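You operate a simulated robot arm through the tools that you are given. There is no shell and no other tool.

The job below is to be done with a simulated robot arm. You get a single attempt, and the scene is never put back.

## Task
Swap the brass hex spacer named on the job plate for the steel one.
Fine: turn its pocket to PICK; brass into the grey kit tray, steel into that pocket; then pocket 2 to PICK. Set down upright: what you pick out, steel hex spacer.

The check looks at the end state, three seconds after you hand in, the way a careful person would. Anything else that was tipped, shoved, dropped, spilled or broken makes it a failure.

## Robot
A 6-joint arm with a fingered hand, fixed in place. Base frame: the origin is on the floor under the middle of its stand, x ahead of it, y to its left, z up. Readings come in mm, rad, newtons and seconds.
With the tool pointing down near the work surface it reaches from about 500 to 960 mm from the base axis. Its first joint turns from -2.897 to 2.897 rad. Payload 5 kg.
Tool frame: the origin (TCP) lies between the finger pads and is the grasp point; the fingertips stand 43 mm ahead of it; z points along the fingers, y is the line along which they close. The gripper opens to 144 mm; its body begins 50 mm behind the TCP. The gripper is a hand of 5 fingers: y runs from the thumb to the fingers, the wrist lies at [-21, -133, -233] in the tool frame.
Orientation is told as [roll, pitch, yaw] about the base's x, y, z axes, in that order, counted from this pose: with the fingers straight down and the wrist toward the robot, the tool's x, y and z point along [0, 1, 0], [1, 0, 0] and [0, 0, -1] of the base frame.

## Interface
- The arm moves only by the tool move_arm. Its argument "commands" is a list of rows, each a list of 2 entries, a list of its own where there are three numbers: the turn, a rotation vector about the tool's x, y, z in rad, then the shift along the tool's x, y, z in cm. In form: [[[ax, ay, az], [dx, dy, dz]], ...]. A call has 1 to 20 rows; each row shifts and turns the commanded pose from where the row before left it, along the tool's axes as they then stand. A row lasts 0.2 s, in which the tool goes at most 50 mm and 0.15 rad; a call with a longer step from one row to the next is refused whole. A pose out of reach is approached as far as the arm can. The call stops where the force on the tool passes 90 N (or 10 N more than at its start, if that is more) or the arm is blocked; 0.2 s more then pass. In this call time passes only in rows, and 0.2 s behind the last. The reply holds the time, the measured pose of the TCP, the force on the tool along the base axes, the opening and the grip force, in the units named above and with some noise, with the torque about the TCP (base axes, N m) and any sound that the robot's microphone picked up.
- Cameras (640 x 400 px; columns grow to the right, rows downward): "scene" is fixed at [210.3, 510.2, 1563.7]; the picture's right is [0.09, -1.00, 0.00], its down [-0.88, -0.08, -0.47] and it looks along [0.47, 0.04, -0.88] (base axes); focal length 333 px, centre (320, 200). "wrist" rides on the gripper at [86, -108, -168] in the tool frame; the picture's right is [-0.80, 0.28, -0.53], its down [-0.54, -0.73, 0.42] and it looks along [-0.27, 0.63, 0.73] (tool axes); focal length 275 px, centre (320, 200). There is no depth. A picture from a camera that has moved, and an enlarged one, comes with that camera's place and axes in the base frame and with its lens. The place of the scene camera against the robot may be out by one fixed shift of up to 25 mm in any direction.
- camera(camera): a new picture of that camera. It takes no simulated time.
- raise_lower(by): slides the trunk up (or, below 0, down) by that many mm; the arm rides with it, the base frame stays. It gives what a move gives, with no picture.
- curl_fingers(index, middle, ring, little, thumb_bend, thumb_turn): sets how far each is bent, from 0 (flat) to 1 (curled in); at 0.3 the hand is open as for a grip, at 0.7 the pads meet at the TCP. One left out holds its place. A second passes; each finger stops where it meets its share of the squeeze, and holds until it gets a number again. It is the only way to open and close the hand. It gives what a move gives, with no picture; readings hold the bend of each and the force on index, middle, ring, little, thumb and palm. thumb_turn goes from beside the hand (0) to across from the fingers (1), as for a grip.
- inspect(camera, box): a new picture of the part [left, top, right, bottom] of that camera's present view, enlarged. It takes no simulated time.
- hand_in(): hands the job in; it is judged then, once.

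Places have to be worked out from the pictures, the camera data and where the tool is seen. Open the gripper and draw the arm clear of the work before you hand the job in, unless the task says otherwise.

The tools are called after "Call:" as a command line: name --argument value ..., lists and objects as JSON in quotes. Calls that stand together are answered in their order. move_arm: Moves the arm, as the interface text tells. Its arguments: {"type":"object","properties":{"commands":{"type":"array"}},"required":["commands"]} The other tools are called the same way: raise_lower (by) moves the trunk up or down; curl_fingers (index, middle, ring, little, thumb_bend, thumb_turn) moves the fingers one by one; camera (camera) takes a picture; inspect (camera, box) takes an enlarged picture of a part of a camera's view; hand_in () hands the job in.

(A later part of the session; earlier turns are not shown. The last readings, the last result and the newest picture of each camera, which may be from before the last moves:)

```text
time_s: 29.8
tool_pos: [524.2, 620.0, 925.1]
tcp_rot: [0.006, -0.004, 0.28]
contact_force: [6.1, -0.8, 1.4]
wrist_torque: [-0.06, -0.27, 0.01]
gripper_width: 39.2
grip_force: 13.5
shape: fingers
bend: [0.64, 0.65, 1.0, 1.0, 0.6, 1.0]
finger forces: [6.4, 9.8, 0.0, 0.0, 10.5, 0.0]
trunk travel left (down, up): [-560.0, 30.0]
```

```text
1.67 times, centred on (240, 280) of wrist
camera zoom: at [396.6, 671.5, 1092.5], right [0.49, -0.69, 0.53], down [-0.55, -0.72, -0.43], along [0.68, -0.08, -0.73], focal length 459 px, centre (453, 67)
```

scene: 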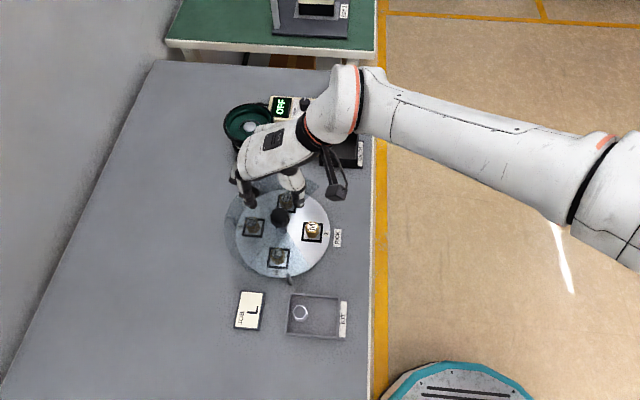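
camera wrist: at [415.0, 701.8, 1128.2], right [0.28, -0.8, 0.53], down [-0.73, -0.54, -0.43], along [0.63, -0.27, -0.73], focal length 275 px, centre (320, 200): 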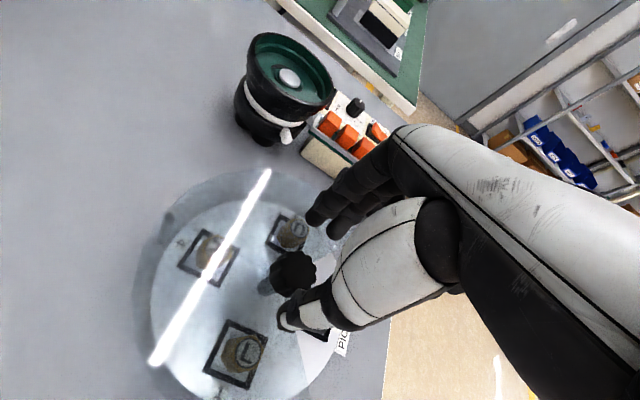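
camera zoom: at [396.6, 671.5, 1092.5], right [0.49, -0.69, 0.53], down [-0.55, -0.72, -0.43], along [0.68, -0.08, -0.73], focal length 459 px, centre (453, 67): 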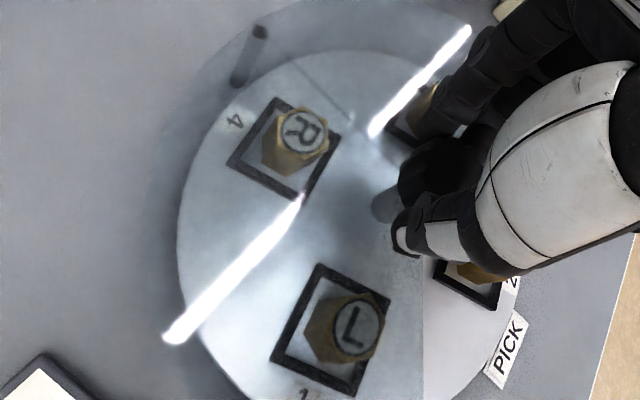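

L's pocket now fits the position for a 16° turn rather than its old one, so the disk follows the knob with hardly any torque. I continue the remaining 1.29 rad.

Call:
move_arm --commands '[[[0, 0, -0.1434], [0.057, -0.043, 0]], [[0, 0, -0.1434], [0.057, -0.043, 0]], [[0, 0, -0.1434], [0.057, -0.043, 0]], [[0, 0, -0.1434], [0.057, -0.043, 0]], [[0, 0, -0.1434], [0.057, -0.043, 0]], [[0, 0, -0.1434], [0.057, -0.043, 0]], [[0, 0, -0.1434], [0.057, -0.043, 0]], [[0, 0, -0.1434], [0.057, -0.043, 0]], [[0, 0, -0.1434], [0.057, -0.043, 0]]]'

Call:
inspect --camera "scene" --box '[220, 130, 350, 290]'

Call:
inspect --camera "wrist" --box '[100, 200, 360, 400]'

```text
time_s: 31.8
tool_pos: [514.8, 619.5, 923.9]
tcp_rot: [-0.002, -0.007, 1.569]
contact_force: [-1.0, 1.0, 6.3]
wrist_torque: [-0.09, 0.01, -0.01]
gripper_width: 38.8
grip_force: 12.9
shape: fingers
bend: [0.65, 0.66, 1.0, 1.0, 0.6, 1.0]
finger forces: [6.4, 7.5, 0.1, 0.0, 12.8, 0.0]
trunk travel left (down, up): [-560.0, 30.0]
```

```text
2.50 times, centred on (285, 210) of scene
camera zoom: at [210.3, 510.2, 1563.7], right [0.09, -1.0, 0.0], down [-0.88, -0.08, -0.47], along [0.47, 0.04, -0.88], focal length 833 px, centre (408, 175)
```

zoom: 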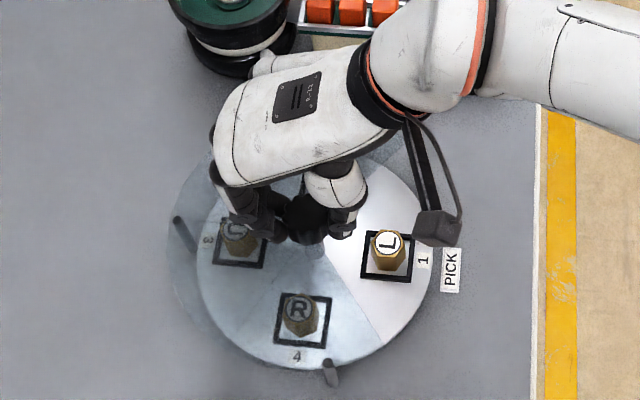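

```text
2.00 times, centred on (230, 300) of wrist
camera zoom: at [431.2, 510.3, 1090.9], right [0.8, 0.28, 0.54], down [0.54, -0.72, -0.43], along [0.27, 0.63, -0.73], focal length 551 px, centre (500, 0)
```

zoom: 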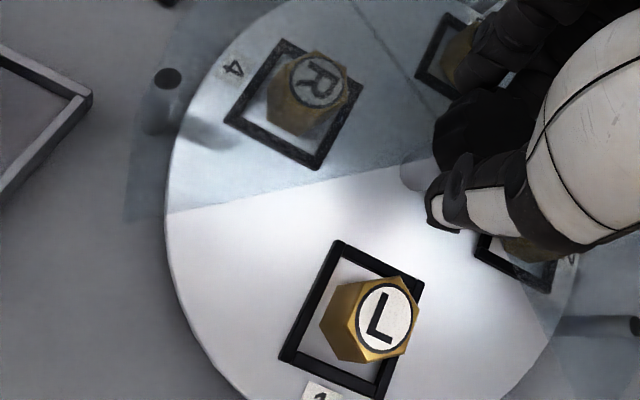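

L and pocket 1 are now at PICK, with the frame lying just where pocket 2's frame did. I release the knob and lift straight up.

Call:
curl_fingers --index 0.5 --middle 0.5 --thumb_bend 0.48

Call:
move_arm --commands '[[[0, 0, 0], [0, 0, -2]], [[0, 0, 0], [0, 0, -3]], [[0, 0, 0], [0, 0, -3]]]'

Call:
camera --camera "scene"

Call:
inspect --camera "wrist" --box '[100, 200, 360, 400]'

```text
time_s: 32.8
tool_pos: [516.1, 621.0, 923.9]
tcp_rot: [-0.002, -0.007, 1.569]
contact_force: [0.1, -0.5, 0.1]
wrist_torque: [0.04, -0.01, 0.04]
gripper_width: 81.4
grip_force: 0.1
shape: fingers
bend: [0.5, 0.5, 1.0, 1.0, 0.48, 1.0]
finger forces: [0.0, 0.0, 0.0, 0.0, 0.1, 0.0]
trunk travel left (down, up): [-560.0, 30.0]
```

```text
time_s: 33.5
tool_pos: [515.5, 618.4, 1004.3]
tcp_rot: [-0.001, -0.007, 1.569]
contact_force: [-0.3, -0.3, -0.7]
wrist_torque: [0.04, -0.01, -0.01]
gripper_width: 81.5
grip_force: 0.1
shape: fingers
bend: [0.5, 0.5, 1.0, 1.0, 0.48, 1.0]
finger forces: [0.0, 0.1, 0.1, 0.1, 0.0, 0.0]
trunk travel left (down, up): [-560.0, 30.0]
```

```text
taken
```

scene: 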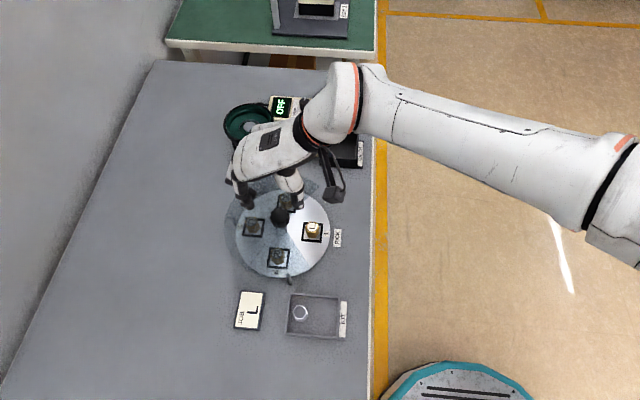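

```text
2.00 times, centred on (230, 300) of wrist
camera zoom: at [431.6, 509.8, 1171.6], right [0.8, 0.28, 0.54], down [0.54, -0.72, -0.43], along [0.27, 0.63, -0.73], focal length 551 px, centre (500, 0)
```

zoom: 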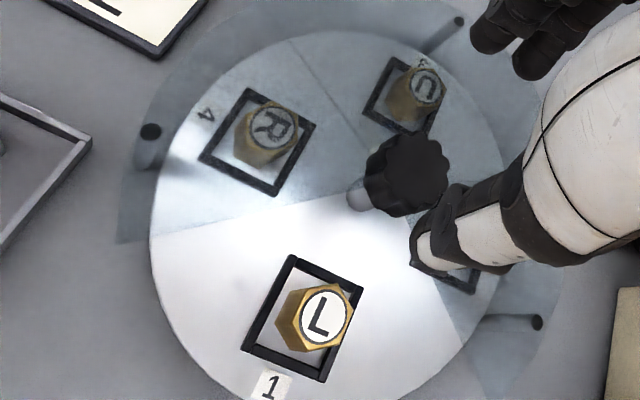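

The disk stayed in place after release. Now I look closely at L for its hex orientation and exact place in the pocket.

Call:
inspect --camera "wrist" --box '[190, 315, 290, 395]'

Call:
inspect --camera "scene" --box '[285, 205, 350, 255]'

Call:
inspect --camera "scene" --box '[275, 280, 365, 350]'

```text
5.00 times, centred on (240, 355) of wrist
camera zoom: at [431.6, 509.8, 1171.6], right [0.8, 0.28, 0.54], down [0.54, -0.72, -0.43], along [0.27, 0.63, -0.73], focal length 1376 px, centre (720, -575)
```

zoom: 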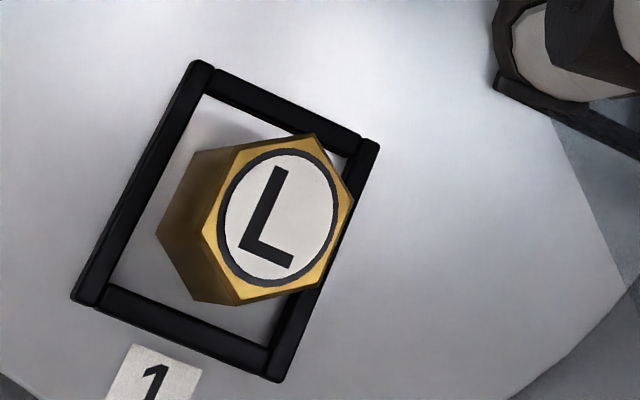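

```text
8.00 times, centred on (318, 230) of scene
camera zoom: at [210.3, 510.2, 1563.7], right [0.09, -1.0, 0.0], down [-0.88, -0.08, -0.47], along [0.47, 0.04, -0.88], focal length 2666 px, centre (340, -40)
```

zoom: 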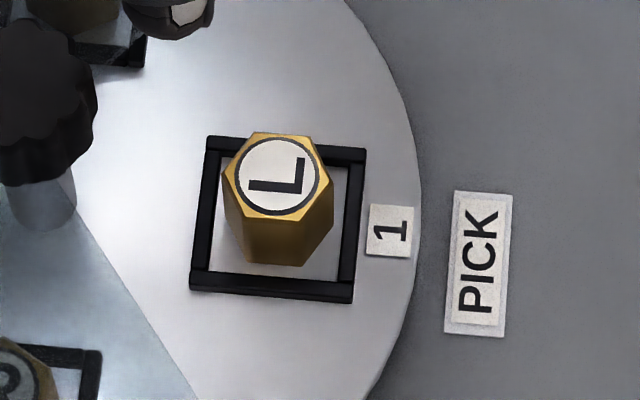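

```text
5.71 times, centred on (320, 315) of scene
camera zoom: at [210.3, 510.2, 1563.7], right [0.09, -1.0, 0.0], down [-0.88, -0.08, -0.47], along [0.47, 0.04, -0.88], focal length 1904 px, centre (320, -457)
```

zoom: 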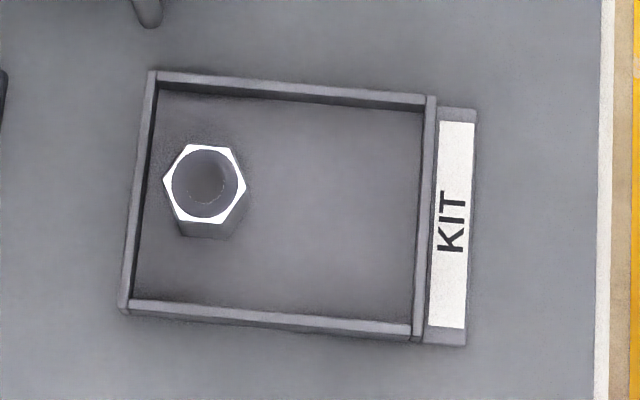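

L sits at PICK with its flats facing roughly ±x. I'll grasp at about yaw -12° (both the fingers and thumb then clear the window edges by ~13 mm), so I pre-shape to 0.57, rotate, and move above L at z ≈ 955 for a visual fix.

Call:
curl_fingers --index 0.57 --middle 0.57 --thumb_bend 0.57

Call:
move_arm --commands '[[[0, 0, 0.1483], [0, 0, 0]], [[0, 0, 0.1483], [0, 0, 0]], [[0, 0, 0.1483], [0, 0, 0]], [[0, 0, 0.1483], [0, 0, 0]], [[0, 0, 0.1483], [0, 0, 0]], [[0, 0, 0.1483], [0, 0, 0]], [[0, 0, 0.1483], [0, 0, 0]], [[0, 0, 0.1483], [0, 0, 0]], [[0, 0, 0.1483], [0, 0, 0]], [[0, 0, 0.1483], [0, 0, 0]], [[0, 0, 0.1483], [0, 0, 0]], [[0, 0, 0.1483], [0, 0, 0]], [[0, 0, 0], [-3.58, 1.05, 2.4]], [[0, 0, 0], [-3.58, 1.05, 2.4]]]'

Call:
camera --camera "wrist"

Call:
inspect --camera "wrist" --box '[230, 180, 370, 340]'

Call:
camera --camera "scene"

```text
time_s: 34.5
tool_pos: [516.1, 619.3, 1005.3]
tcp_rot: [-0.002, -0.007, 1.569]
contact_force: [0.0, -0.9, -1.1]
wrist_torque: [0.01, -0.01, -0.03]
gripper_width: 57.4
grip_force: 0.0
shape: fingers
bend: [0.56, 0.56, 1.0, 1.0, 0.56, 1.0]
finger forces: [0.0, 0.1, 0.1, 0.0, 0.0, 0.0]
trunk travel left (down, up): [-560.0, 30.0]
```

```text
time_s: 37.5
tool_pos: [523.6, 540.8, 958.0]
tcp_rot: [0.008, -0.002, -0.214]
contact_force: [-0.1, -0.4, -0.3]
wrist_torque: [-0.01, 0.03, 0.03]
gripper_width: 57.3
grip_force: 0.1
shape: fingers
bend: [0.56, 0.56, 1.0, 1.0, 0.56, 1.0]
finger forces: [0.1, 0.1, 0.1, 0.1, 0.0, 0.0]
trunk travel left (down, up): [-560.0, 30.0]
```

```text
taken
camera wrist: at [437.1, 647.0, 1126.6], right [0.11, -0.84, 0.53], down [-0.82, -0.37, -0.43], along [0.56, -0.39, -0.73], focal length 275 px, centre (320, 200)
```

wrist: 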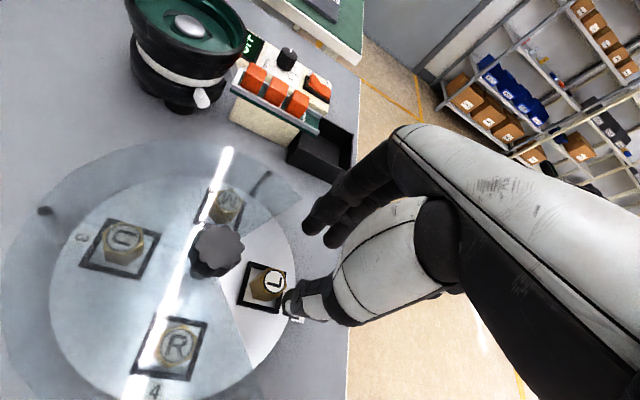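

```text
2.50 times, centred on (300, 260) of wrist
camera zoom: at [437.1, 647.0, 1126.6], right [0.11, -0.84, 0.53], down [-0.82, -0.37, -0.43], along [0.56, -0.39, -0.73], focal length 688 px, centre (370, 50)
```

zoom: 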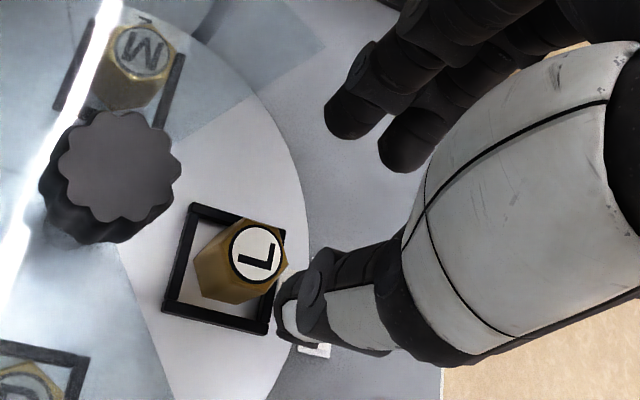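

```text
taken
```

scene: 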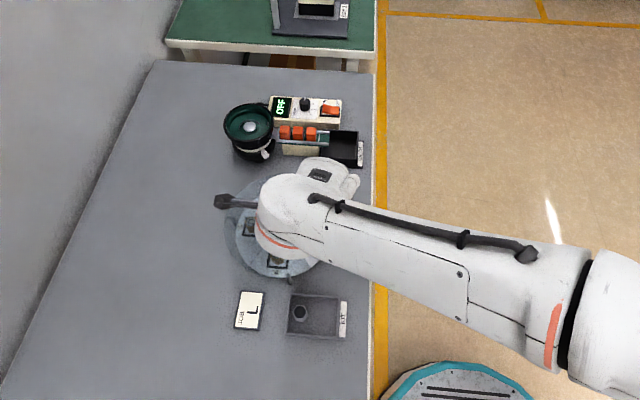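

L's centre appears at tool (1.4, -3.6). I correct by (+3.4, -3.6) mm and descend to z ≈ 910, keeping the tips just above the spacer's top, to recheck the alignment.

Call:
move_arm --commands '[[[0, 0, 0], [0.34, -0.36, 0]], [[0, 0, 0], [0, 0, 2.4]], [[0, 0, 0], [0, 0, 2.3]]]'

Call:
inspect --camera "wrist" --box '[230, 180, 370, 340]'

Call:
inspect --camera "scene" --box '[230, 140, 380, 270]'

```text
time_s: 38.4
tool_pos: [521.1, 549.3, 908.6]
tcp_rot: [0.008, 0.0, -0.211]
contact_force: [0.0, 0.5, 0.8]
wrist_torque: [-0.05, 0.0, -0.01]
gripper_width: 56.9
grip_force: 0.0
shape: fingers
bend: [0.56, 0.56, 1.0, 1.0, 0.56, 1.0]
finger forces: [0.0, 0.0, 0.1, 0.0, 0.0, 0.0]
trunk travel left (down, up): [-560.0, 30.0]
```

```text
2.50 times, centred on (300, 260) of wrist
camera zoom: at [433.8, 655.3, 1077.2], right [0.11, -0.84, 0.53], down [-0.82, -0.38, -0.43], along [0.56, -0.39, -0.73], focal length 688 px, centre (370, 50)
```

zoom: 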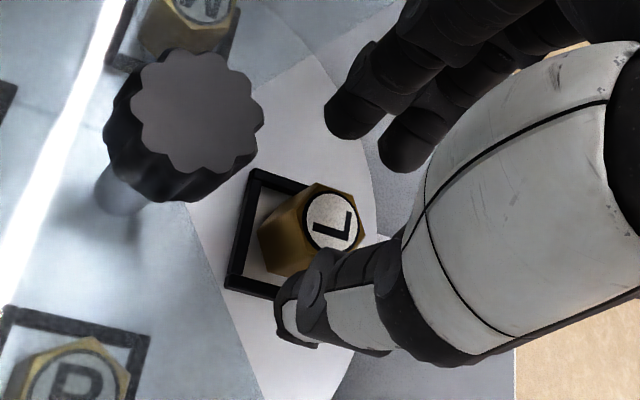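

```text
3.08 times, centred on (305, 205) of scene
camera zoom: at [210.3, 510.2, 1563.7], right [0.09, -1.0, 0.0], down [-0.88, -0.08, -0.47], along [0.47, 0.04, -0.88], focal length 1025 px, centre (366, 185)
```

zoom: 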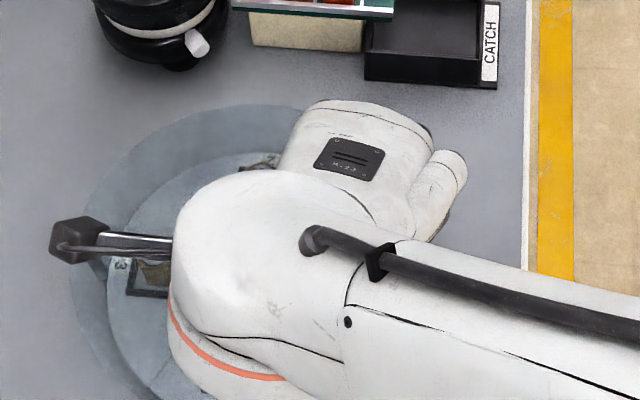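

L now reads tool (-6, +2). I shift (-4, +1.5) mm and descend 20 mm so the tips straddle the spacer, then look again.

Call:
move_arm --commands '[[[0, 0, 0], [-0.4, 0.15, 0]], [[0, 0, 0], [0, 0, 1]], [[0, 0, 0], [0, 0, 1]]]'

Call:
inspect --camera "wrist" --box '[230, 180, 370, 340]'

```text
time_s: 39.1
tool_pos: [521.3, 546.1, 890.9]
tcp_rot: [0.008, 0.001, -0.212]
contact_force: [0.3, 1.0, 0.0]
wrist_torque: [-0.02, 0.04, 0.02]
gripper_width: 57.0
grip_force: 0.0
shape: fingers
bend: [0.56, 0.56, 1.0, 1.0, 0.56, 1.0]
finger forces: [0.0, 0.1, 0.1, 0.1, 0.0, 0.1]
trunk travel left (down, up): [-560.0, 30.0]
```

```text
2.50 times, centred on (300, 260) of wrist
camera zoom: at [434.6, 652.0, 1058.4], right [0.11, -0.84, 0.53], down [-0.82, -0.38, -0.43], along [0.56, -0.39, -0.73], focal length 688 px, centre (370, 50)
```

zoom: 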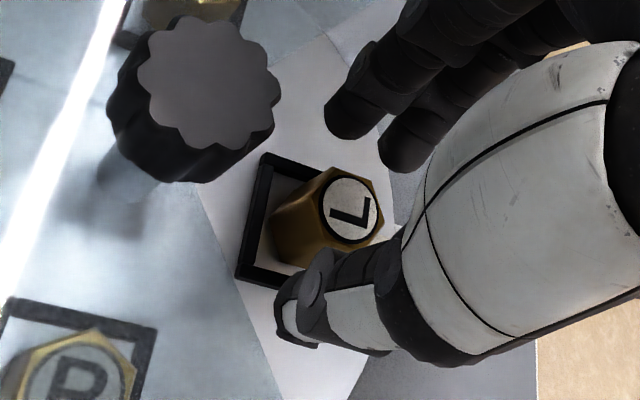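

L is now at tool (-2.6, 0), well centred. I descend the last 12 mm to z ≈ 879, with the tips about 10 mm above the pocket floor.

Call:
move_arm --commands '[[[0, 0, 0], [0, 0, 0.6]], [[0, 0, 0], [0, 0, 0.6]]]'

Call:
inspect --camera "wrist" --box '[230, 180, 370, 340]'

```text
time_s: 39.8
tool_pos: [521.4, 546.6, 876.0]
tcp_rot: [0.007, -0.002, -0.212]
contact_force: [0.0, 0.4, 0.1]
wrist_torque: [0.01, 0.0, -0.03]
gripper_width: 57.3
grip_force: 0.0
shape: fingers
bend: [0.56, 0.56, 1.0, 1.0, 0.56, 1.0]
finger forces: [0.1, 0.1, 0.0, 0.0, 0.1, 0.1]
trunk travel left (down, up): [-560.0, 30.0]
```

```text
2.50 times, centred on (300, 260) of wrist
camera zoom: at [433.4, 651.6, 1044.6], right [0.11, -0.84, 0.53], down [-0.82, -0.38, -0.43], along [0.56, -0.39, -0.73], focal length 688 px, centre (370, 50)
```

zoom: 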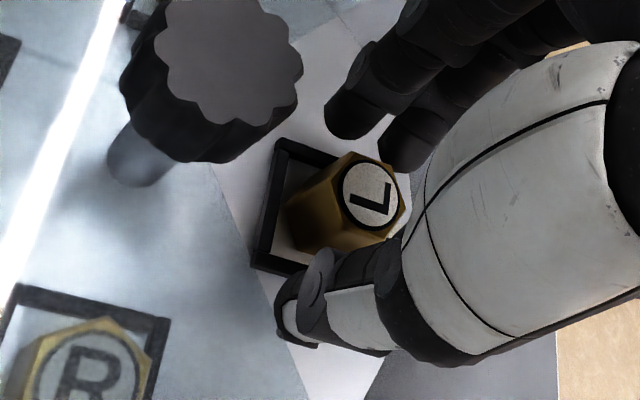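

No contact forces. I close to 0.63 first to watch how the fingers meet the spacer.

Call:
curl_fingers --index 0.63 --middle 0.63 --thumb_bend 0.63

Call:
inspect --camera "wrist" --box '[230, 180, 370, 340]'

```text
time_s: 40.8
tool_pos: [519.9, 546.9, 875.8]
tcp_rot: [0.006, 0.0, -0.21]
contact_force: [-0.2, -0.3, -0.5]
wrist_torque: [0.04, -0.03, 0.01]
gripper_width: 33.3
grip_force: 0.2
shape: fingers
bend: [0.63, 0.63, 1.0, 1.0, 0.62, 1.0]
finger forces: [0.4, 0.1, 0.1, 0.0, 0.3, 0.0]
trunk travel left (down, up): [-560.0, 30.0]
```

```text
2.50 times, centred on (300, 260) of wrist
camera zoom: at [433.3, 651.5, 1044.6], right [0.11, -0.84, 0.53], down [-0.82, -0.38, -0.43], along [0.56, -0.39, -0.73], focal length 688 px, centre (370, 50)
```

zoom: 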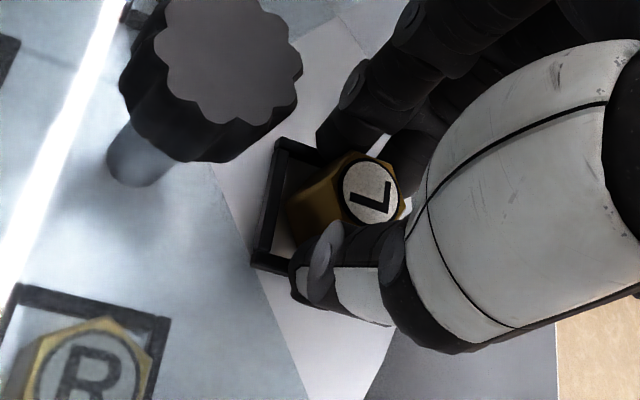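

The fingers are just at the spacer (0.3–0.4 N) on both sides. I now squeeze to 0.7 for a firm pinch.

Call:
curl_fingers --index 0.71 --middle 0.71 --thumb_bend 0.68

Call:
inspect --camera "wrist" --box '[230, 180, 370, 340]'

```text
time_s: 41.8
tool_pos: [519.1, 546.0, 877.2]
tcp_rot: [0.007, 0.0, -0.211]
contact_force: [-0.1, 0.1, -0.5]
wrist_torque: [-0.01, 0.02, -0.01]
gripper_width: 29.5
grip_force: 10.6
shape: fingers
bend: [0.65, 0.68, 1.0, 1.0, 0.63, 1.0]
finger forces: [6.9, 4.2, 0.1, 0.1, 9.7, 0.1]
trunk travel left (down, up): [-560.0, 30.0]
```

```text
2.50 times, centred on (300, 260) of wrist
camera zoom: at [433.4, 651.5, 1044.7], right [0.11, -0.84, 0.53], down [-0.82, -0.38, -0.43], along [0.56, -0.39, -0.73], focal length 688 px, centre (370, 50)
```

zoom: 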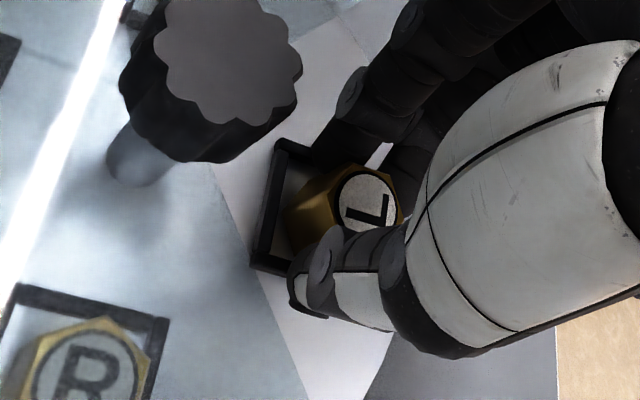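

The spacer is pinched (thumb 9.7 N against index 6.9 and middle 4.2). I lift gently 15 mm and look.

Call:
move_arm --commands '[[[0, 0, 0], [0, 0, -0.5]], [[0, 0, 0], [0, 0, -1]]]'

Call:
inspect --camera "wrist" --box '[230, 180, 370, 340]'

```text
time_s: 42.4
tool_pos: [520.2, 545.9, 893.1]
tcp_rot: [0.006, 0.0, -0.214]
contact_force: [0.2, 1.0, -0.9]
wrist_torque: [0.01, -0.01, 0.0]
gripper_width: 29.5
grip_force: 9.8
shape: fingers
bend: [0.65, 0.68, 1.0, 1.0, 0.63, 1.0]
finger forces: [6.3, 4.0, 0.0, 0.1, 9.6, 0.0]
trunk travel left (down, up): [-560.0, 30.0]
```

```text
2.50 times, centred on (300, 260) of wrist
camera zoom: at [433.9, 652.1, 1061.2], right [0.11, -0.84, 0.53], down [-0.82, -0.37, -0.43], along [0.56, -0.39, -0.73], focal length 688 px, centre (370, 50)
```

zoom: 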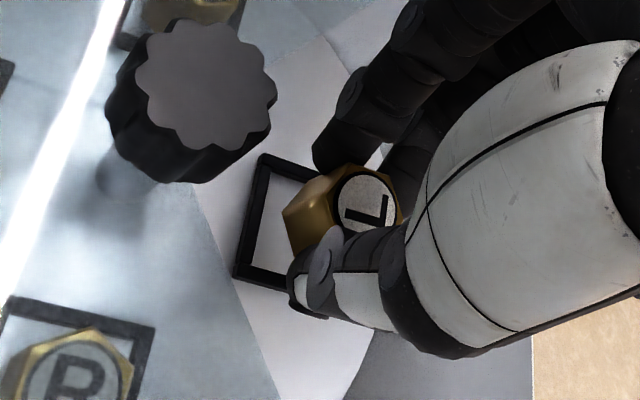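

The spacer is up and held (pocket 1 empty). I lift to z ≈ 963, square the yaw to 0 and carry it over the free right half of the kit tray, target axis about (335, 503).

Call:
move_arm --commands '[[[0, 0, 0], [0, 0, -2]], [[0, 0, 0], [0, 0, -2.5]], [[0, 0, 0], [0, 0, -2.5]], [[0, 0, -0.106], [0, 0, 0]], [[0, 0, -0.106], [0, 0, 0]], [[0, 0, 0], [-0.84, -3.68, 0]], [[0, 0, 0], [-0.84, -3.68, 0]], [[0, 0, 0], [-0.84, -3.68, 0]], [[0, 0, 0], [-0.84, -3.68, 0]], [[0, 0, 0], [-0.84, -3.68, 0]]]'

Call:
camera --camera "wrist"

Call:
camera --camera "scene"

Call:
inspect --camera "wrist" --box '[200, 180, 380, 380]'

```text
time_s: 44.5
tool_pos: [332.4, 503.3, 959.2]
tcp_rot: [0.007, -0.003, 0.001]
contact_force: [-0.1, -0.2, -1.3]
wrist_torque: [-0.04, 0.02, -0.02]
gripper_width: 29.4
grip_force: 9.7
shape: fingers
bend: [0.65, 0.68, 1.0, 1.0, 0.63, 1.0]
finger forces: [6.3, 4.0, 0.0, 0.0, 9.5, 0.0]
trunk travel left (down, up): [-560.0, 30.0]
```

```text
taken
camera wrist: at [225.7, 587.6, 1127.5], right [0.28, -0.8, 0.53], down [-0.72, -0.54, -0.43], along [0.63, -0.26, -0.73], focal length 275 px, centre (320, 200)
```

wrist: 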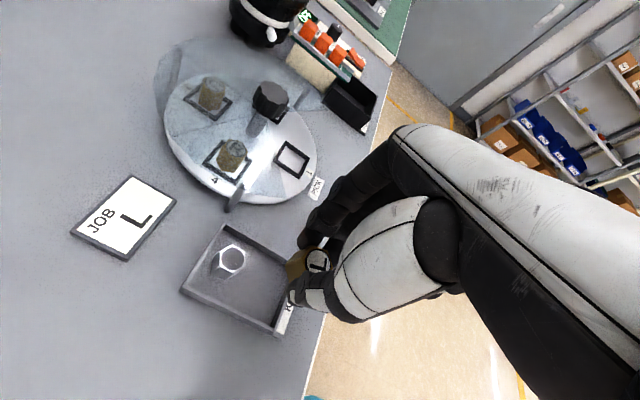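

```text
taken
```

scene: 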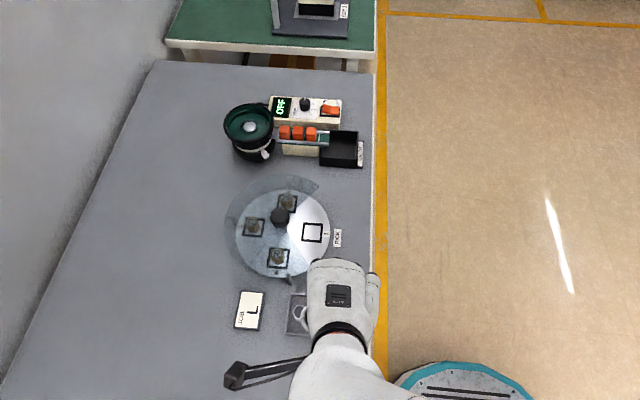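

```text
2.00 times, centred on (290, 280) of wrist
camera zoom: at [225.7, 587.6, 1127.5], right [0.28, -0.8, 0.53], down [-0.72, -0.54, -0.43], along [0.63, -0.26, -0.73], focal length 551 px, centre (380, 40)
```

zoom: 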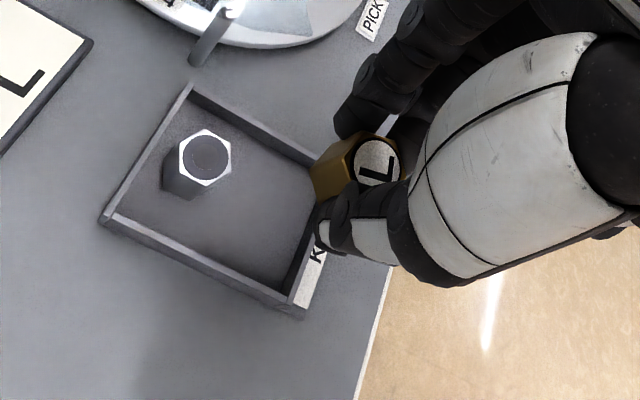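

The tray rim spans x ≈ 295–377, y ≈ 467–575, steel top at (337, 550.5, 842), and the held brass axis is near (331, 502). I shift +5 mm in x, +1 mm in y, and lower to z ≈ 879 (brass bottom still a little above the rim).

Call:
move_arm --commands '[[[0, 0, 0], [0.1, 0.5, 0]], [[0, 0, 0], [0, 0, 2.5]], [[0, 0, 0], [0, 0, 2.5]], [[0, 0, 0], [0, 0, 2]], [[0, 0, 0], [0, 0, 1]]]'

Call:
inspect --camera "wrist" --box '[200, 160, 380, 360]'

Call:
inspect --camera "scene" --box '[240, 250, 400, 370]'

```text
time_s: 45.8
tool_pos: [341.5, 505.1, 879.5]
tcp_rot: [0.007, -0.001, 0.0]
contact_force: [-0.4, 0.1, -1.9]
wrist_torque: [-0.02, -0.04, -0.01]
gripper_width: 29.6
grip_force: 9.4
shape: fingers
bend: [0.65, 0.68, 1.0, 1.0, 0.63, 1.0]
finger forces: [6.3, 3.9, 0.1, 0.1, 9.5, 0.1]
trunk travel left (down, up): [-560.0, 30.0]
```

```text
2.00 times, centred on (290, 260) of wrist
camera zoom: at [233.9, 590.1, 1048.5], right [0.28, -0.8, 0.53], down [-0.72, -0.54, -0.43], along [0.63, -0.26, -0.73], focal length 551 px, centre (380, 80)
```

zoom: 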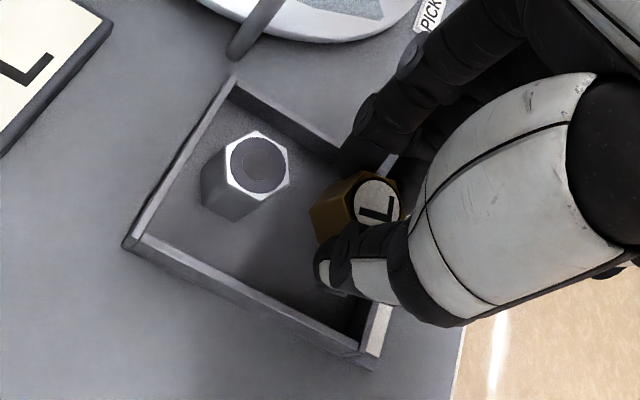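

```text
3.33 times, centred on (320, 310) of scene
camera zoom: at [210.3, 510.2, 1563.7], right [0.09, -1.0, 0.0], down [-0.88, -0.08, -0.47], along [0.47, 0.04, -0.88], focal length 1111 px, centre (320, -167)
```

zoom: 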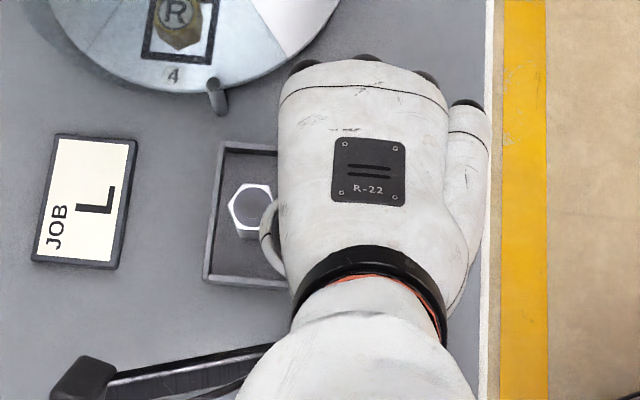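

The brass is about 4 mm past the tray's x-centre, so I shift -3.7 mm and lower to z ≈ 867, inside the walls but above the floor.

Call:
move_arm --commands '[[[0, 0, 0], [0, -0.37, 0]], [[0, 0, 0], [0, 0, 0.6]], [[0, 0, 0], [0, 0, 0.6]]]'

Call:
inspect --camera "wrist" --box '[200, 160, 380, 360]'

```text
time_s: 46.5
tool_pos: [337.9, 505.2, 868.8]
tcp_rot: [0.007, -0.002, 0.001]
contact_force: [0.1, 0.2, -1.8]
wrist_torque: [-0.03, 0.01, -0.01]
gripper_width: 29.5
grip_force: 10.0
shape: fingers
bend: [0.65, 0.68, 1.0, 1.0, 0.63, 1.0]
finger forces: [6.2, 3.9, 0.1, 0.1, 9.5, 0.1]
trunk travel left (down, up): [-560.0, 30.0]
```

```text
2.00 times, centred on (290, 260) of wrist
camera zoom: at [231.0, 589.6, 1037.3], right [0.28, -0.8, 0.53], down [-0.72, -0.54, -0.43], along [0.63, -0.26, -0.73], focal length 551 px, centre (380, 80)
```

zoom: 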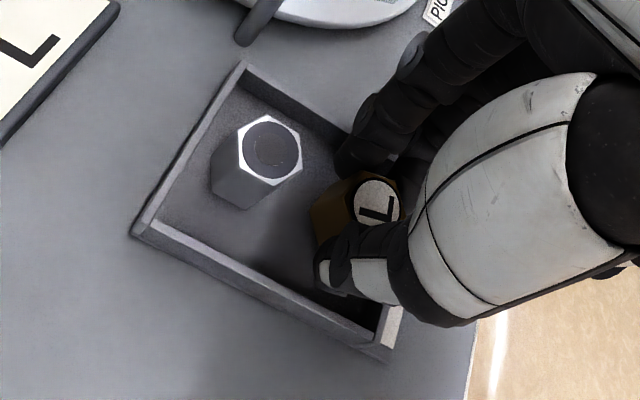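

No contact yet. I lower in small steps, 2 mm per row, watching the vertical force.

Call:
move_arm --commands '[[[0, 0, 0], [0, 0, 0.2]], [[0, 0, 0], [0, 0, 0.2]]]'

Call:
move_arm --commands '[[[0, 0, 0], [0, 0, 0.15]]]'

Call:
move_arm --commands '[[[0, 0, 0], [0, 0, 0.15]]]'

```text
time_s: 47.1
tool_pos: [338.4, 503.1, 864.4]
tcp_rot: [0.006, -0.002, 0.001]
contact_force: [-0.4, -0.1, -1.8]
wrist_torque: [-0.02, -0.01, 0.01]
gripper_width: 29.6
grip_force: 9.8
shape: fingers
bend: [0.65, 0.68, 1.0, 1.0, 0.63, 1.0]
finger forces: [6.3, 3.8, 0.0, 0.0, 9.5, 0.0]
trunk travel left (down, up): [-560.0, 30.0]
```

```text
time_s: 47.5
tool_pos: [338.0, 504.1, 862.9]
tcp_rot: [0.008, -0.002, 0.0]
contact_force: [-0.1, 0.2, -1.5]
wrist_torque: [-0.02, -0.03, -0.01]
gripper_width: 29.5
grip_force: 10.2
shape: fingers
bend: [0.65, 0.68, 1.0, 1.0, 0.63, 1.0]
finger forces: [6.1, 3.8, 0.0, 0.0, 9.6, 0.0]
trunk travel left (down, up): [-560.0, 30.0]
```

```text
time_s: 48.0
tool_pos: [337.1, 503.8, 861.7]
tcp_rot: [0.007, -0.002, 0.0]
contact_force: [-0.9, 0.2, -1.6]
wrist_torque: [-0.01, 0.0, -0.01]
gripper_width: 29.7
grip_force: 9.8
shape: fingers
bend: [0.65, 0.68, 1.0, 1.0, 0.63, 1.0]
finger forces: [6.2, 3.9, 0.1, 0.0, 9.4, 0.1]
trunk travel left (down, up): [-560.0, 30.0]
```

Only the part's weight (-1.6 N) shows so far, at z 861.7. I keep stepping down.

Call:
move_arm --commands '[[[0, 0, 0], [0, 0, 0.15]]]'

Call:
move_arm --commands '[[[0, 0, 0], [0, 0, 0.15]]]'

Call:
inspect --camera "wrist" --box '[200, 160, 380, 360]'

```text
time_s: 48.4
tool_pos: [338.2, 504.4, 860.0]
tcp_rot: [0.007, -0.003, 0.0]
contact_force: [0.3, -1.6, 4.9]
wrist_torque: [-0.07, 0.04, 0.0]
gripper_width: 29.4
grip_force: 10.6
shape: fingers
bend: [0.65, 0.68, 1.0, 1.0, 0.63, 1.0]
finger forces: [6.4, 5.1, 0.0, 0.1, 9.5, 0.1]
trunk travel left (down, up): [-560.0, 30.0]
```

```text
time_s: 48.8
tool_pos: [338.1, 505.1, 859.7]
tcp_rot: [0.009, -0.004, -0.001]
contact_force: [2.3, -0.3, 8.2]
wrist_torque: [-0.05, 0.03, 0.01]
gripper_width: 29.2
grip_force: 10.5
shape: fingers
bend: [0.65, 0.68, 1.0, 1.0, 0.63, 1.0]
finger forces: [7.5, 5.3, 0.1, 0.0, 9.2, 0.0]
trunk travel left (down, up): [-560.0, 30.0]
```

```text
2.00 times, centred on (290, 260) of wrist
camera zoom: at [231.1, 589.1, 1027.7], right [0.28, -0.8, 0.53], down [-0.72, -0.54, -0.43], along [0.63, -0.26, -0.73], focal length 551 px, centre (380, 80)
```

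zoom: 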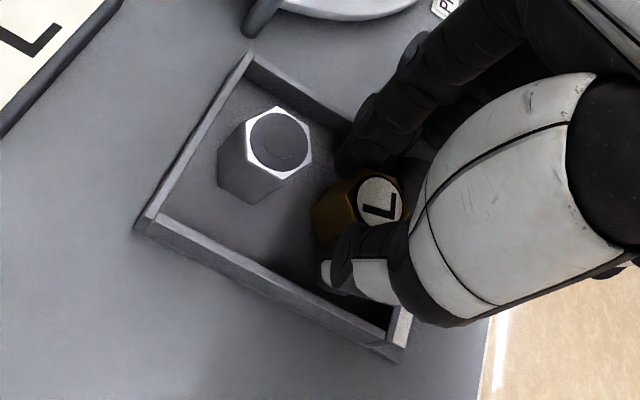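

The floor is reached at z ≈ 860 (force now +8 N). I open just a few millimetres on each side to release the brass without touching the walls.

Call:
curl_fingers --index 0.62 --middle 0.62 --thumb_bend 0.605

Call:
inspect --camera "wrist" --box '[200, 160, 380, 360]'

```text
time_s: 49.8
tool_pos: [337.0, 504.7, 858.5]
tcp_rot: [0.007, -0.002, -0.002]
contact_force: [-1.4, -0.9, 0.7]
wrist_torque: [-0.02, 0.02, -0.02]
gripper_width: 38.6
grip_force: 1.0
shape: fingers
bend: [0.62, 0.63, 1.0, 1.0, 0.6, 1.0]
finger forces: [0.1, 1.4, 0.0, 0.0, 0.0, 0.0]
trunk travel left (down, up): [-560.0, 30.0]
```

```text
2.00 times, centred on (290, 260) of wrist
camera zoom: at [230.7, 589.2, 1026.8], right [0.28, -0.8, 0.53], down [-0.72, -0.54, -0.43], along [0.63, -0.26, -0.73], focal length 551 px, centre (380, 80)
```

zoom: 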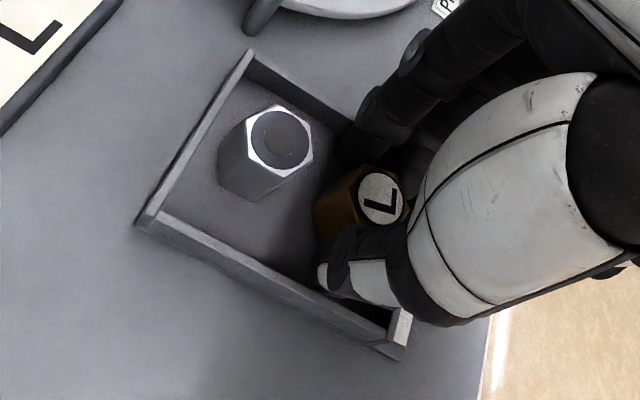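

Thumb and index are free; the middle finger still reads 1.4 N. I zoom in to see whether it touches the spacer or the wall before lifting.

Call:
inspect --camera "wrist" --box '[270, 190, 350, 270]'

Call:
inspect --camera "scene" --box '[270, 240, 370, 340]'

```text
5.00 times, centred on (310, 230) of wrist
camera zoom: at [230.7, 589.2, 1026.8], right [0.28, -0.8, 0.53], down [-0.72, -0.54, -0.43], along [0.63, -0.26, -0.73], focal length 1376 px, centre (370, 50)
```

zoom: 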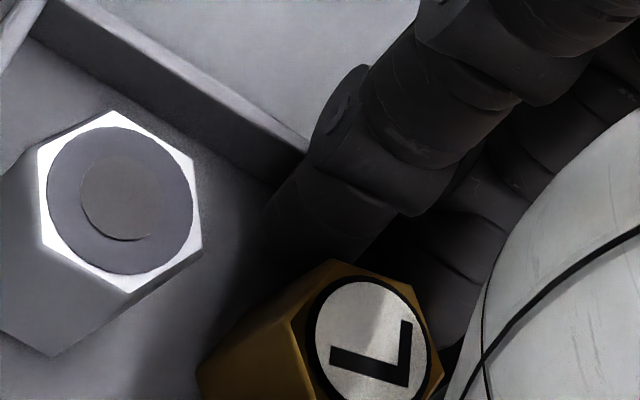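

```text
4.00 times, centred on (320, 290) of scene
camera zoom: at [210.3, 510.2, 1563.7], right [0.09, -1.0, 0.0], down [-0.88, -0.08, -0.47], along [0.47, 0.04, -0.88], focal length 1333 px, centre (320, -160)
```

zoom: 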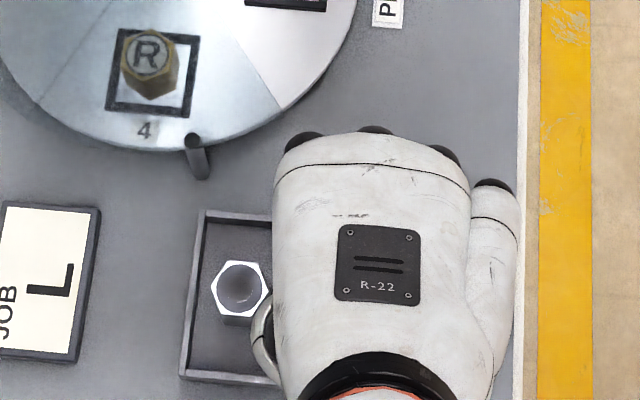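

The fingers' knuckles pass right over the far rim, so the middle finger is probably brushing the wall. I ease the middle finger slightly in (0.65, still clear of the spacer) and then lift straight up in small steps.

Call:
curl_fingers --index 0.625 --middle 0.65 --thumb_bend 0.6

Call:
inspect --camera "wrist" --box '[260, 180, 360, 280]'

```text
time_s: 50.8
tool_pos: [337.8, 505.2, 858.4]
tcp_rot: [0.008, -0.002, -0.001]
contact_force: [0.5, 1.0, 1.1]
wrist_torque: [-0.02, 0.04, -0.05]
gripper_width: 38.4
grip_force: 0.0
shape: fingers
bend: [0.62, 0.65, 1.0, 1.0, 0.6, 1.0]
finger forces: [0.1, 0.1, 0.0, 0.0, 0.0, 0.0]
trunk travel left (down, up): [-560.0, 30.0]
```

```text
4.00 times, centred on (310, 230) of wrist
camera zoom: at [230.9, 589.2, 1026.8], right [0.28, -0.8, 0.53], down [-0.72, -0.54, -0.43], along [0.63, -0.26, -0.73], focal length 1101 px, centre (360, 80)
```

zoom: 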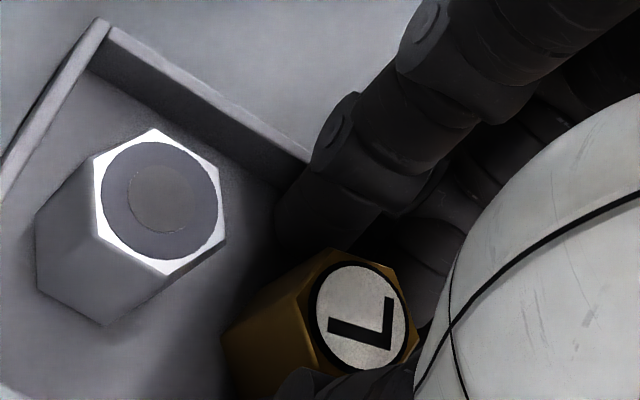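

All finger forces are zero. I lift 10 mm and check that the brass stays standing.

Call:
move_arm --commands '[[[0, 0, 0], [0, 0, -0.5]], [[0, 0, 0], [0, 0, -0.7]]]'

Call:
inspect --camera "wrist" --box '[200, 160, 380, 360]'

```text
time_s: 51.4
tool_pos: [338.1, 504.3, 870.6]
tcp_rot: [0.006, -0.001, -0.001]
contact_force: [0.5, 0.0, 0.4]
wrist_torque: [0.01, 0.0, 0.02]
gripper_width: 38.3
grip_force: 0.0
shape: fingers
bend: [0.62, 0.65, 1.0, 1.0, 0.6, 1.0]
finger forces: [0.1, 0.0, 0.0, 0.1, 0.1, 0.0]
trunk travel left (down, up): [-560.0, 30.0]
```

```text
2.00 times, centred on (290, 260) of wrist
camera zoom: at [231.1, 589.5, 1039.0], right [0.28, -0.8, 0.53], down [-0.72, -0.54, -0.43], along [0.63, -0.26, -0.73], focal length 551 px, centre (380, 80)
```

zoom: 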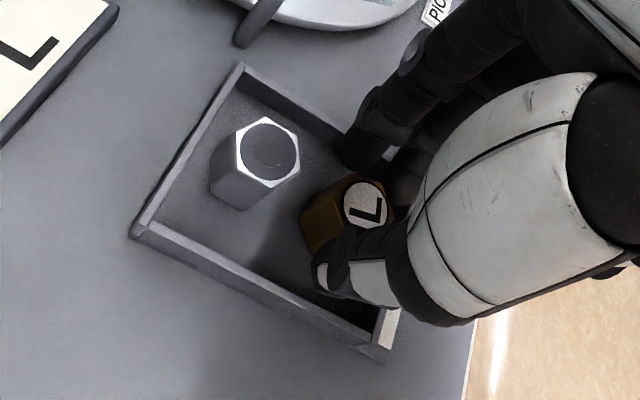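

The brass stays behind, standing, as the hand rises. I continue up to z ≈ 950 and take pictures of the tray.

Call:
move_arm --commands '[[[0, 0, 0], [0, 0, -2]], [[0, 0, 0], [0, 0, -3]], [[0, 0, 0], [0, 0, -3]]]'

Call:
camera --camera "wrist"

Call:
inspect --camera "wrist" --box '[160, 180, 360, 380]'

```text
time_s: 52.1
tool_pos: [338.6, 505.2, 950.9]
tcp_rot: [0.007, -0.002, 0.002]
contact_force: [0.1, -0.3, 0.3]
wrist_torque: [0.04, 0.0, 0.01]
gripper_width: 38.6
grip_force: 0.0
shape: fingers
bend: [0.62, 0.65, 1.0, 1.0, 0.6, 1.0]
finger forces: [0.0, 0.0, 0.0, 0.0, 0.0, 0.0]
trunk travel left (down, up): [-560.0, 30.0]
```

```text
taken
camera wrist: at [232.0, 588.9, 1119.2], right [0.28, -0.8, 0.53], down [-0.72, -0.54, -0.43], along [0.63, -0.26, -0.73], focal length 275 px, centre (320, 200)
```

wrist: 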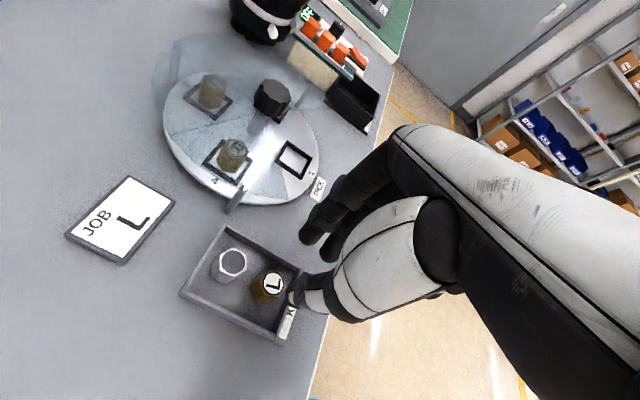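

```text
2.00 times, centred on (260, 280) of wrist
camera zoom: at [232.0, 588.9, 1119.2], right [0.28, -0.8, 0.53], down [-0.72, -0.54, -0.43], along [0.63, -0.26, -0.73], focal length 551 px, centre (440, 40)
```

zoom: 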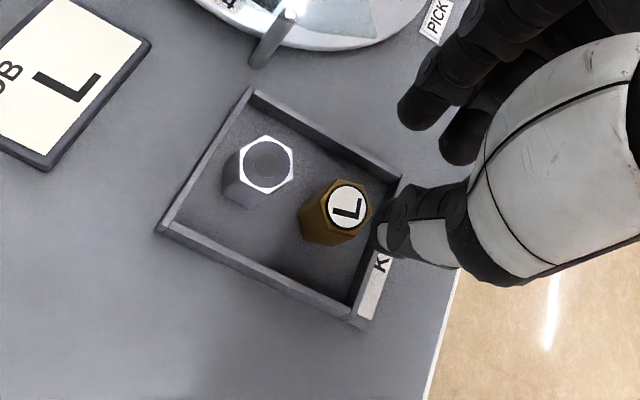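

The brass stands upright in the tray, well clear of the steel one. Now I set the opening to about 43 mm and move above the steel spacer for a visual fix.

Call:
curl_fingers --index 0.59 --middle 0.6 --thumb_bend 0.59

Call:
move_arm --commands '[[[0, 0, 0], [2.3, 0, 0.5]], [[0, 0, 0], [2.4, 0, 1.5]]]'

Call:
inspect --camera "wrist" --box '[200, 180, 380, 360]'

Call:
inspect --camera "scene" --box '[240, 270, 380, 360]'

```text
time_s: 53.1
tool_pos: [338.6, 504.1, 950.1]
tcp_rot: [0.007, -0.002, 0.0]
contact_force: [0.7, -0.4, 0.4]
wrist_torque: [-0.03, -0.02, 0.0]
gripper_width: 45.3
grip_force: 0.1
shape: fingers
bend: [0.59, 0.6, 1.0, 1.0, 0.59, 1.0]
finger forces: [0.1, 0.0, 0.1, 0.0, 0.1, 0.0]
trunk travel left (down, up): [-560.0, 30.0]
```

```text
time_s: 53.8
tool_pos: [339.7, 549.1, 930.1]
tcp_rot: [0.006, 0.0, 0.0]
contact_force: [0.1, 0.1, 0.3]
wrist_torque: [0.0, -0.02, 0.03]
gripper_width: 45.6
grip_force: 0.1
shape: fingers
bend: [0.59, 0.6, 1.0, 1.0, 0.59, 1.0]
finger forces: [0.0, 0.0, 0.0, 0.0, 0.1, 0.0]
trunk travel left (down, up): [-560.0, 30.0]
```

```text
2.22 times, centred on (290, 270) of wrist
camera zoom: at [232.5, 634.0, 1098.1], right [0.28, -0.8, 0.53], down [-0.72, -0.54, -0.43], along [0.63, -0.26, -0.73], focal length 612 px, centre (387, 44)
```

zoom: 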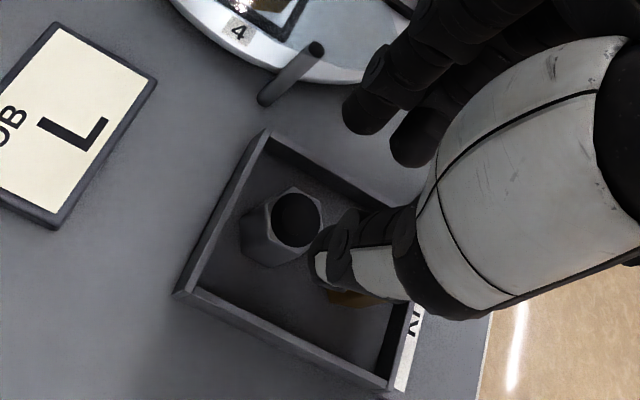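

```text
4.44 times, centred on (310, 315) of scene
camera zoom: at [210.3, 510.2, 1563.7], right [0.09, -1.0, 0.0], down [-0.88, -0.08, -0.47], along [0.47, 0.04, -0.88], focal length 1481 px, centre (364, -311)
```

zoom: 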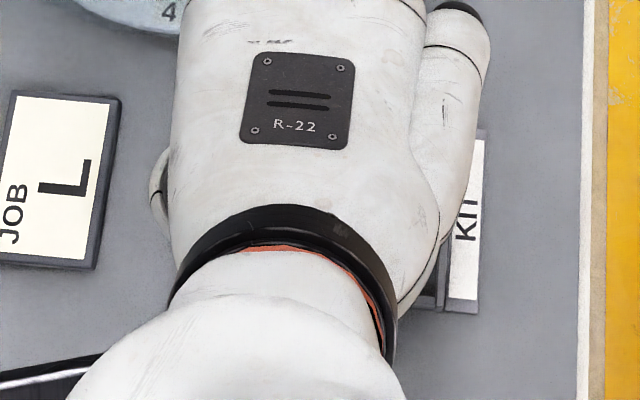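

Steel is at tool (+1.9, -2.0). I shift (+3.9, -2.0) mm and descend 38 mm to z ≈ 892, tips just above its top, for a recheck.

Call:
move_arm --commands '[[[0, 0, 0], [0.39, -0.2, 0]], [[0, 0, 0], [0, 0, 1.9]], [[0, 0, 0], [0, 0, 1.9]]]'

Call:
inspect --camera "wrist" --box '[220, 170, 380, 330]'

```text
time_s: 54.5
tool_pos: [336.1, 552.8, 892.8]
tcp_rot: [0.007, -0.001, 0.001]
contact_force: [0.6, -0.2, -1.0]
wrist_torque: [-0.01, -0.01, 0.0]
gripper_width: 45.4
grip_force: 0.0
shape: fingers
bend: [0.59, 0.6, 1.0, 1.0, 0.59, 1.0]
finger forces: [0.0, 0.0, 0.0, 0.1, 0.0, 0.1]
trunk travel left (down, up): [-560.0, 30.0]
```

```text
2.50 times, centred on (300, 250) of wrist
camera zoom: at [228.4, 638.0, 1060.6], right [0.28, -0.8, 0.53], down [-0.72, -0.54, -0.43], along [0.63, -0.26, -0.73], focal length 688 px, centre (370, 75)
```

zoom: 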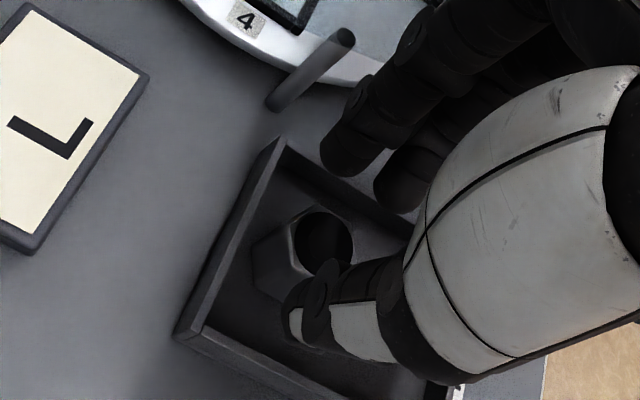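

Steel now reads tool (-0.5, +2). I nudge (+1, +2) mm and descend 15 mm so the tips straddle the steel's upper part.

Call:
move_arm --commands '[[[0, 0, 0], [0.1, 0.2, 0]], [[0, 0, 0], [0, 0, 0.8]], [[0, 0, 0], [0, 0, 0.7]]]'

Call:
inspect --camera "wrist" --box '[220, 170, 380, 330]'

```text
time_s: 55.4
tool_pos: [336.5, 556.7, 877.9]
tcp_rot: [0.007, -0.002, 0.0]
contact_force: [-0.1, 0.3, -0.1]
wrist_torque: [-0.02, 0.01, -0.02]
gripper_width: 45.1
grip_force: 0.0
shape: fingers
bend: [0.59, 0.6, 1.0, 1.0, 0.59, 1.0]
finger forces: [0.0, 0.0, 0.1, 0.0, 0.0, 0.0]
trunk travel left (down, up): [-560.0, 30.0]
```

```text
2.50 times, centred on (300, 250) of wrist
camera zoom: at [229.4, 641.3, 1045.3], right [0.28, -0.8, 0.53], down [-0.72, -0.54, -0.43], along [0.63, -0.26, -0.73], focal length 688 px, centre (370, 75)
```

zoom: 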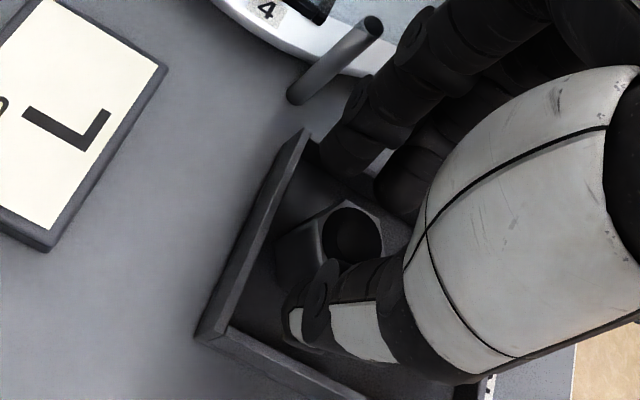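

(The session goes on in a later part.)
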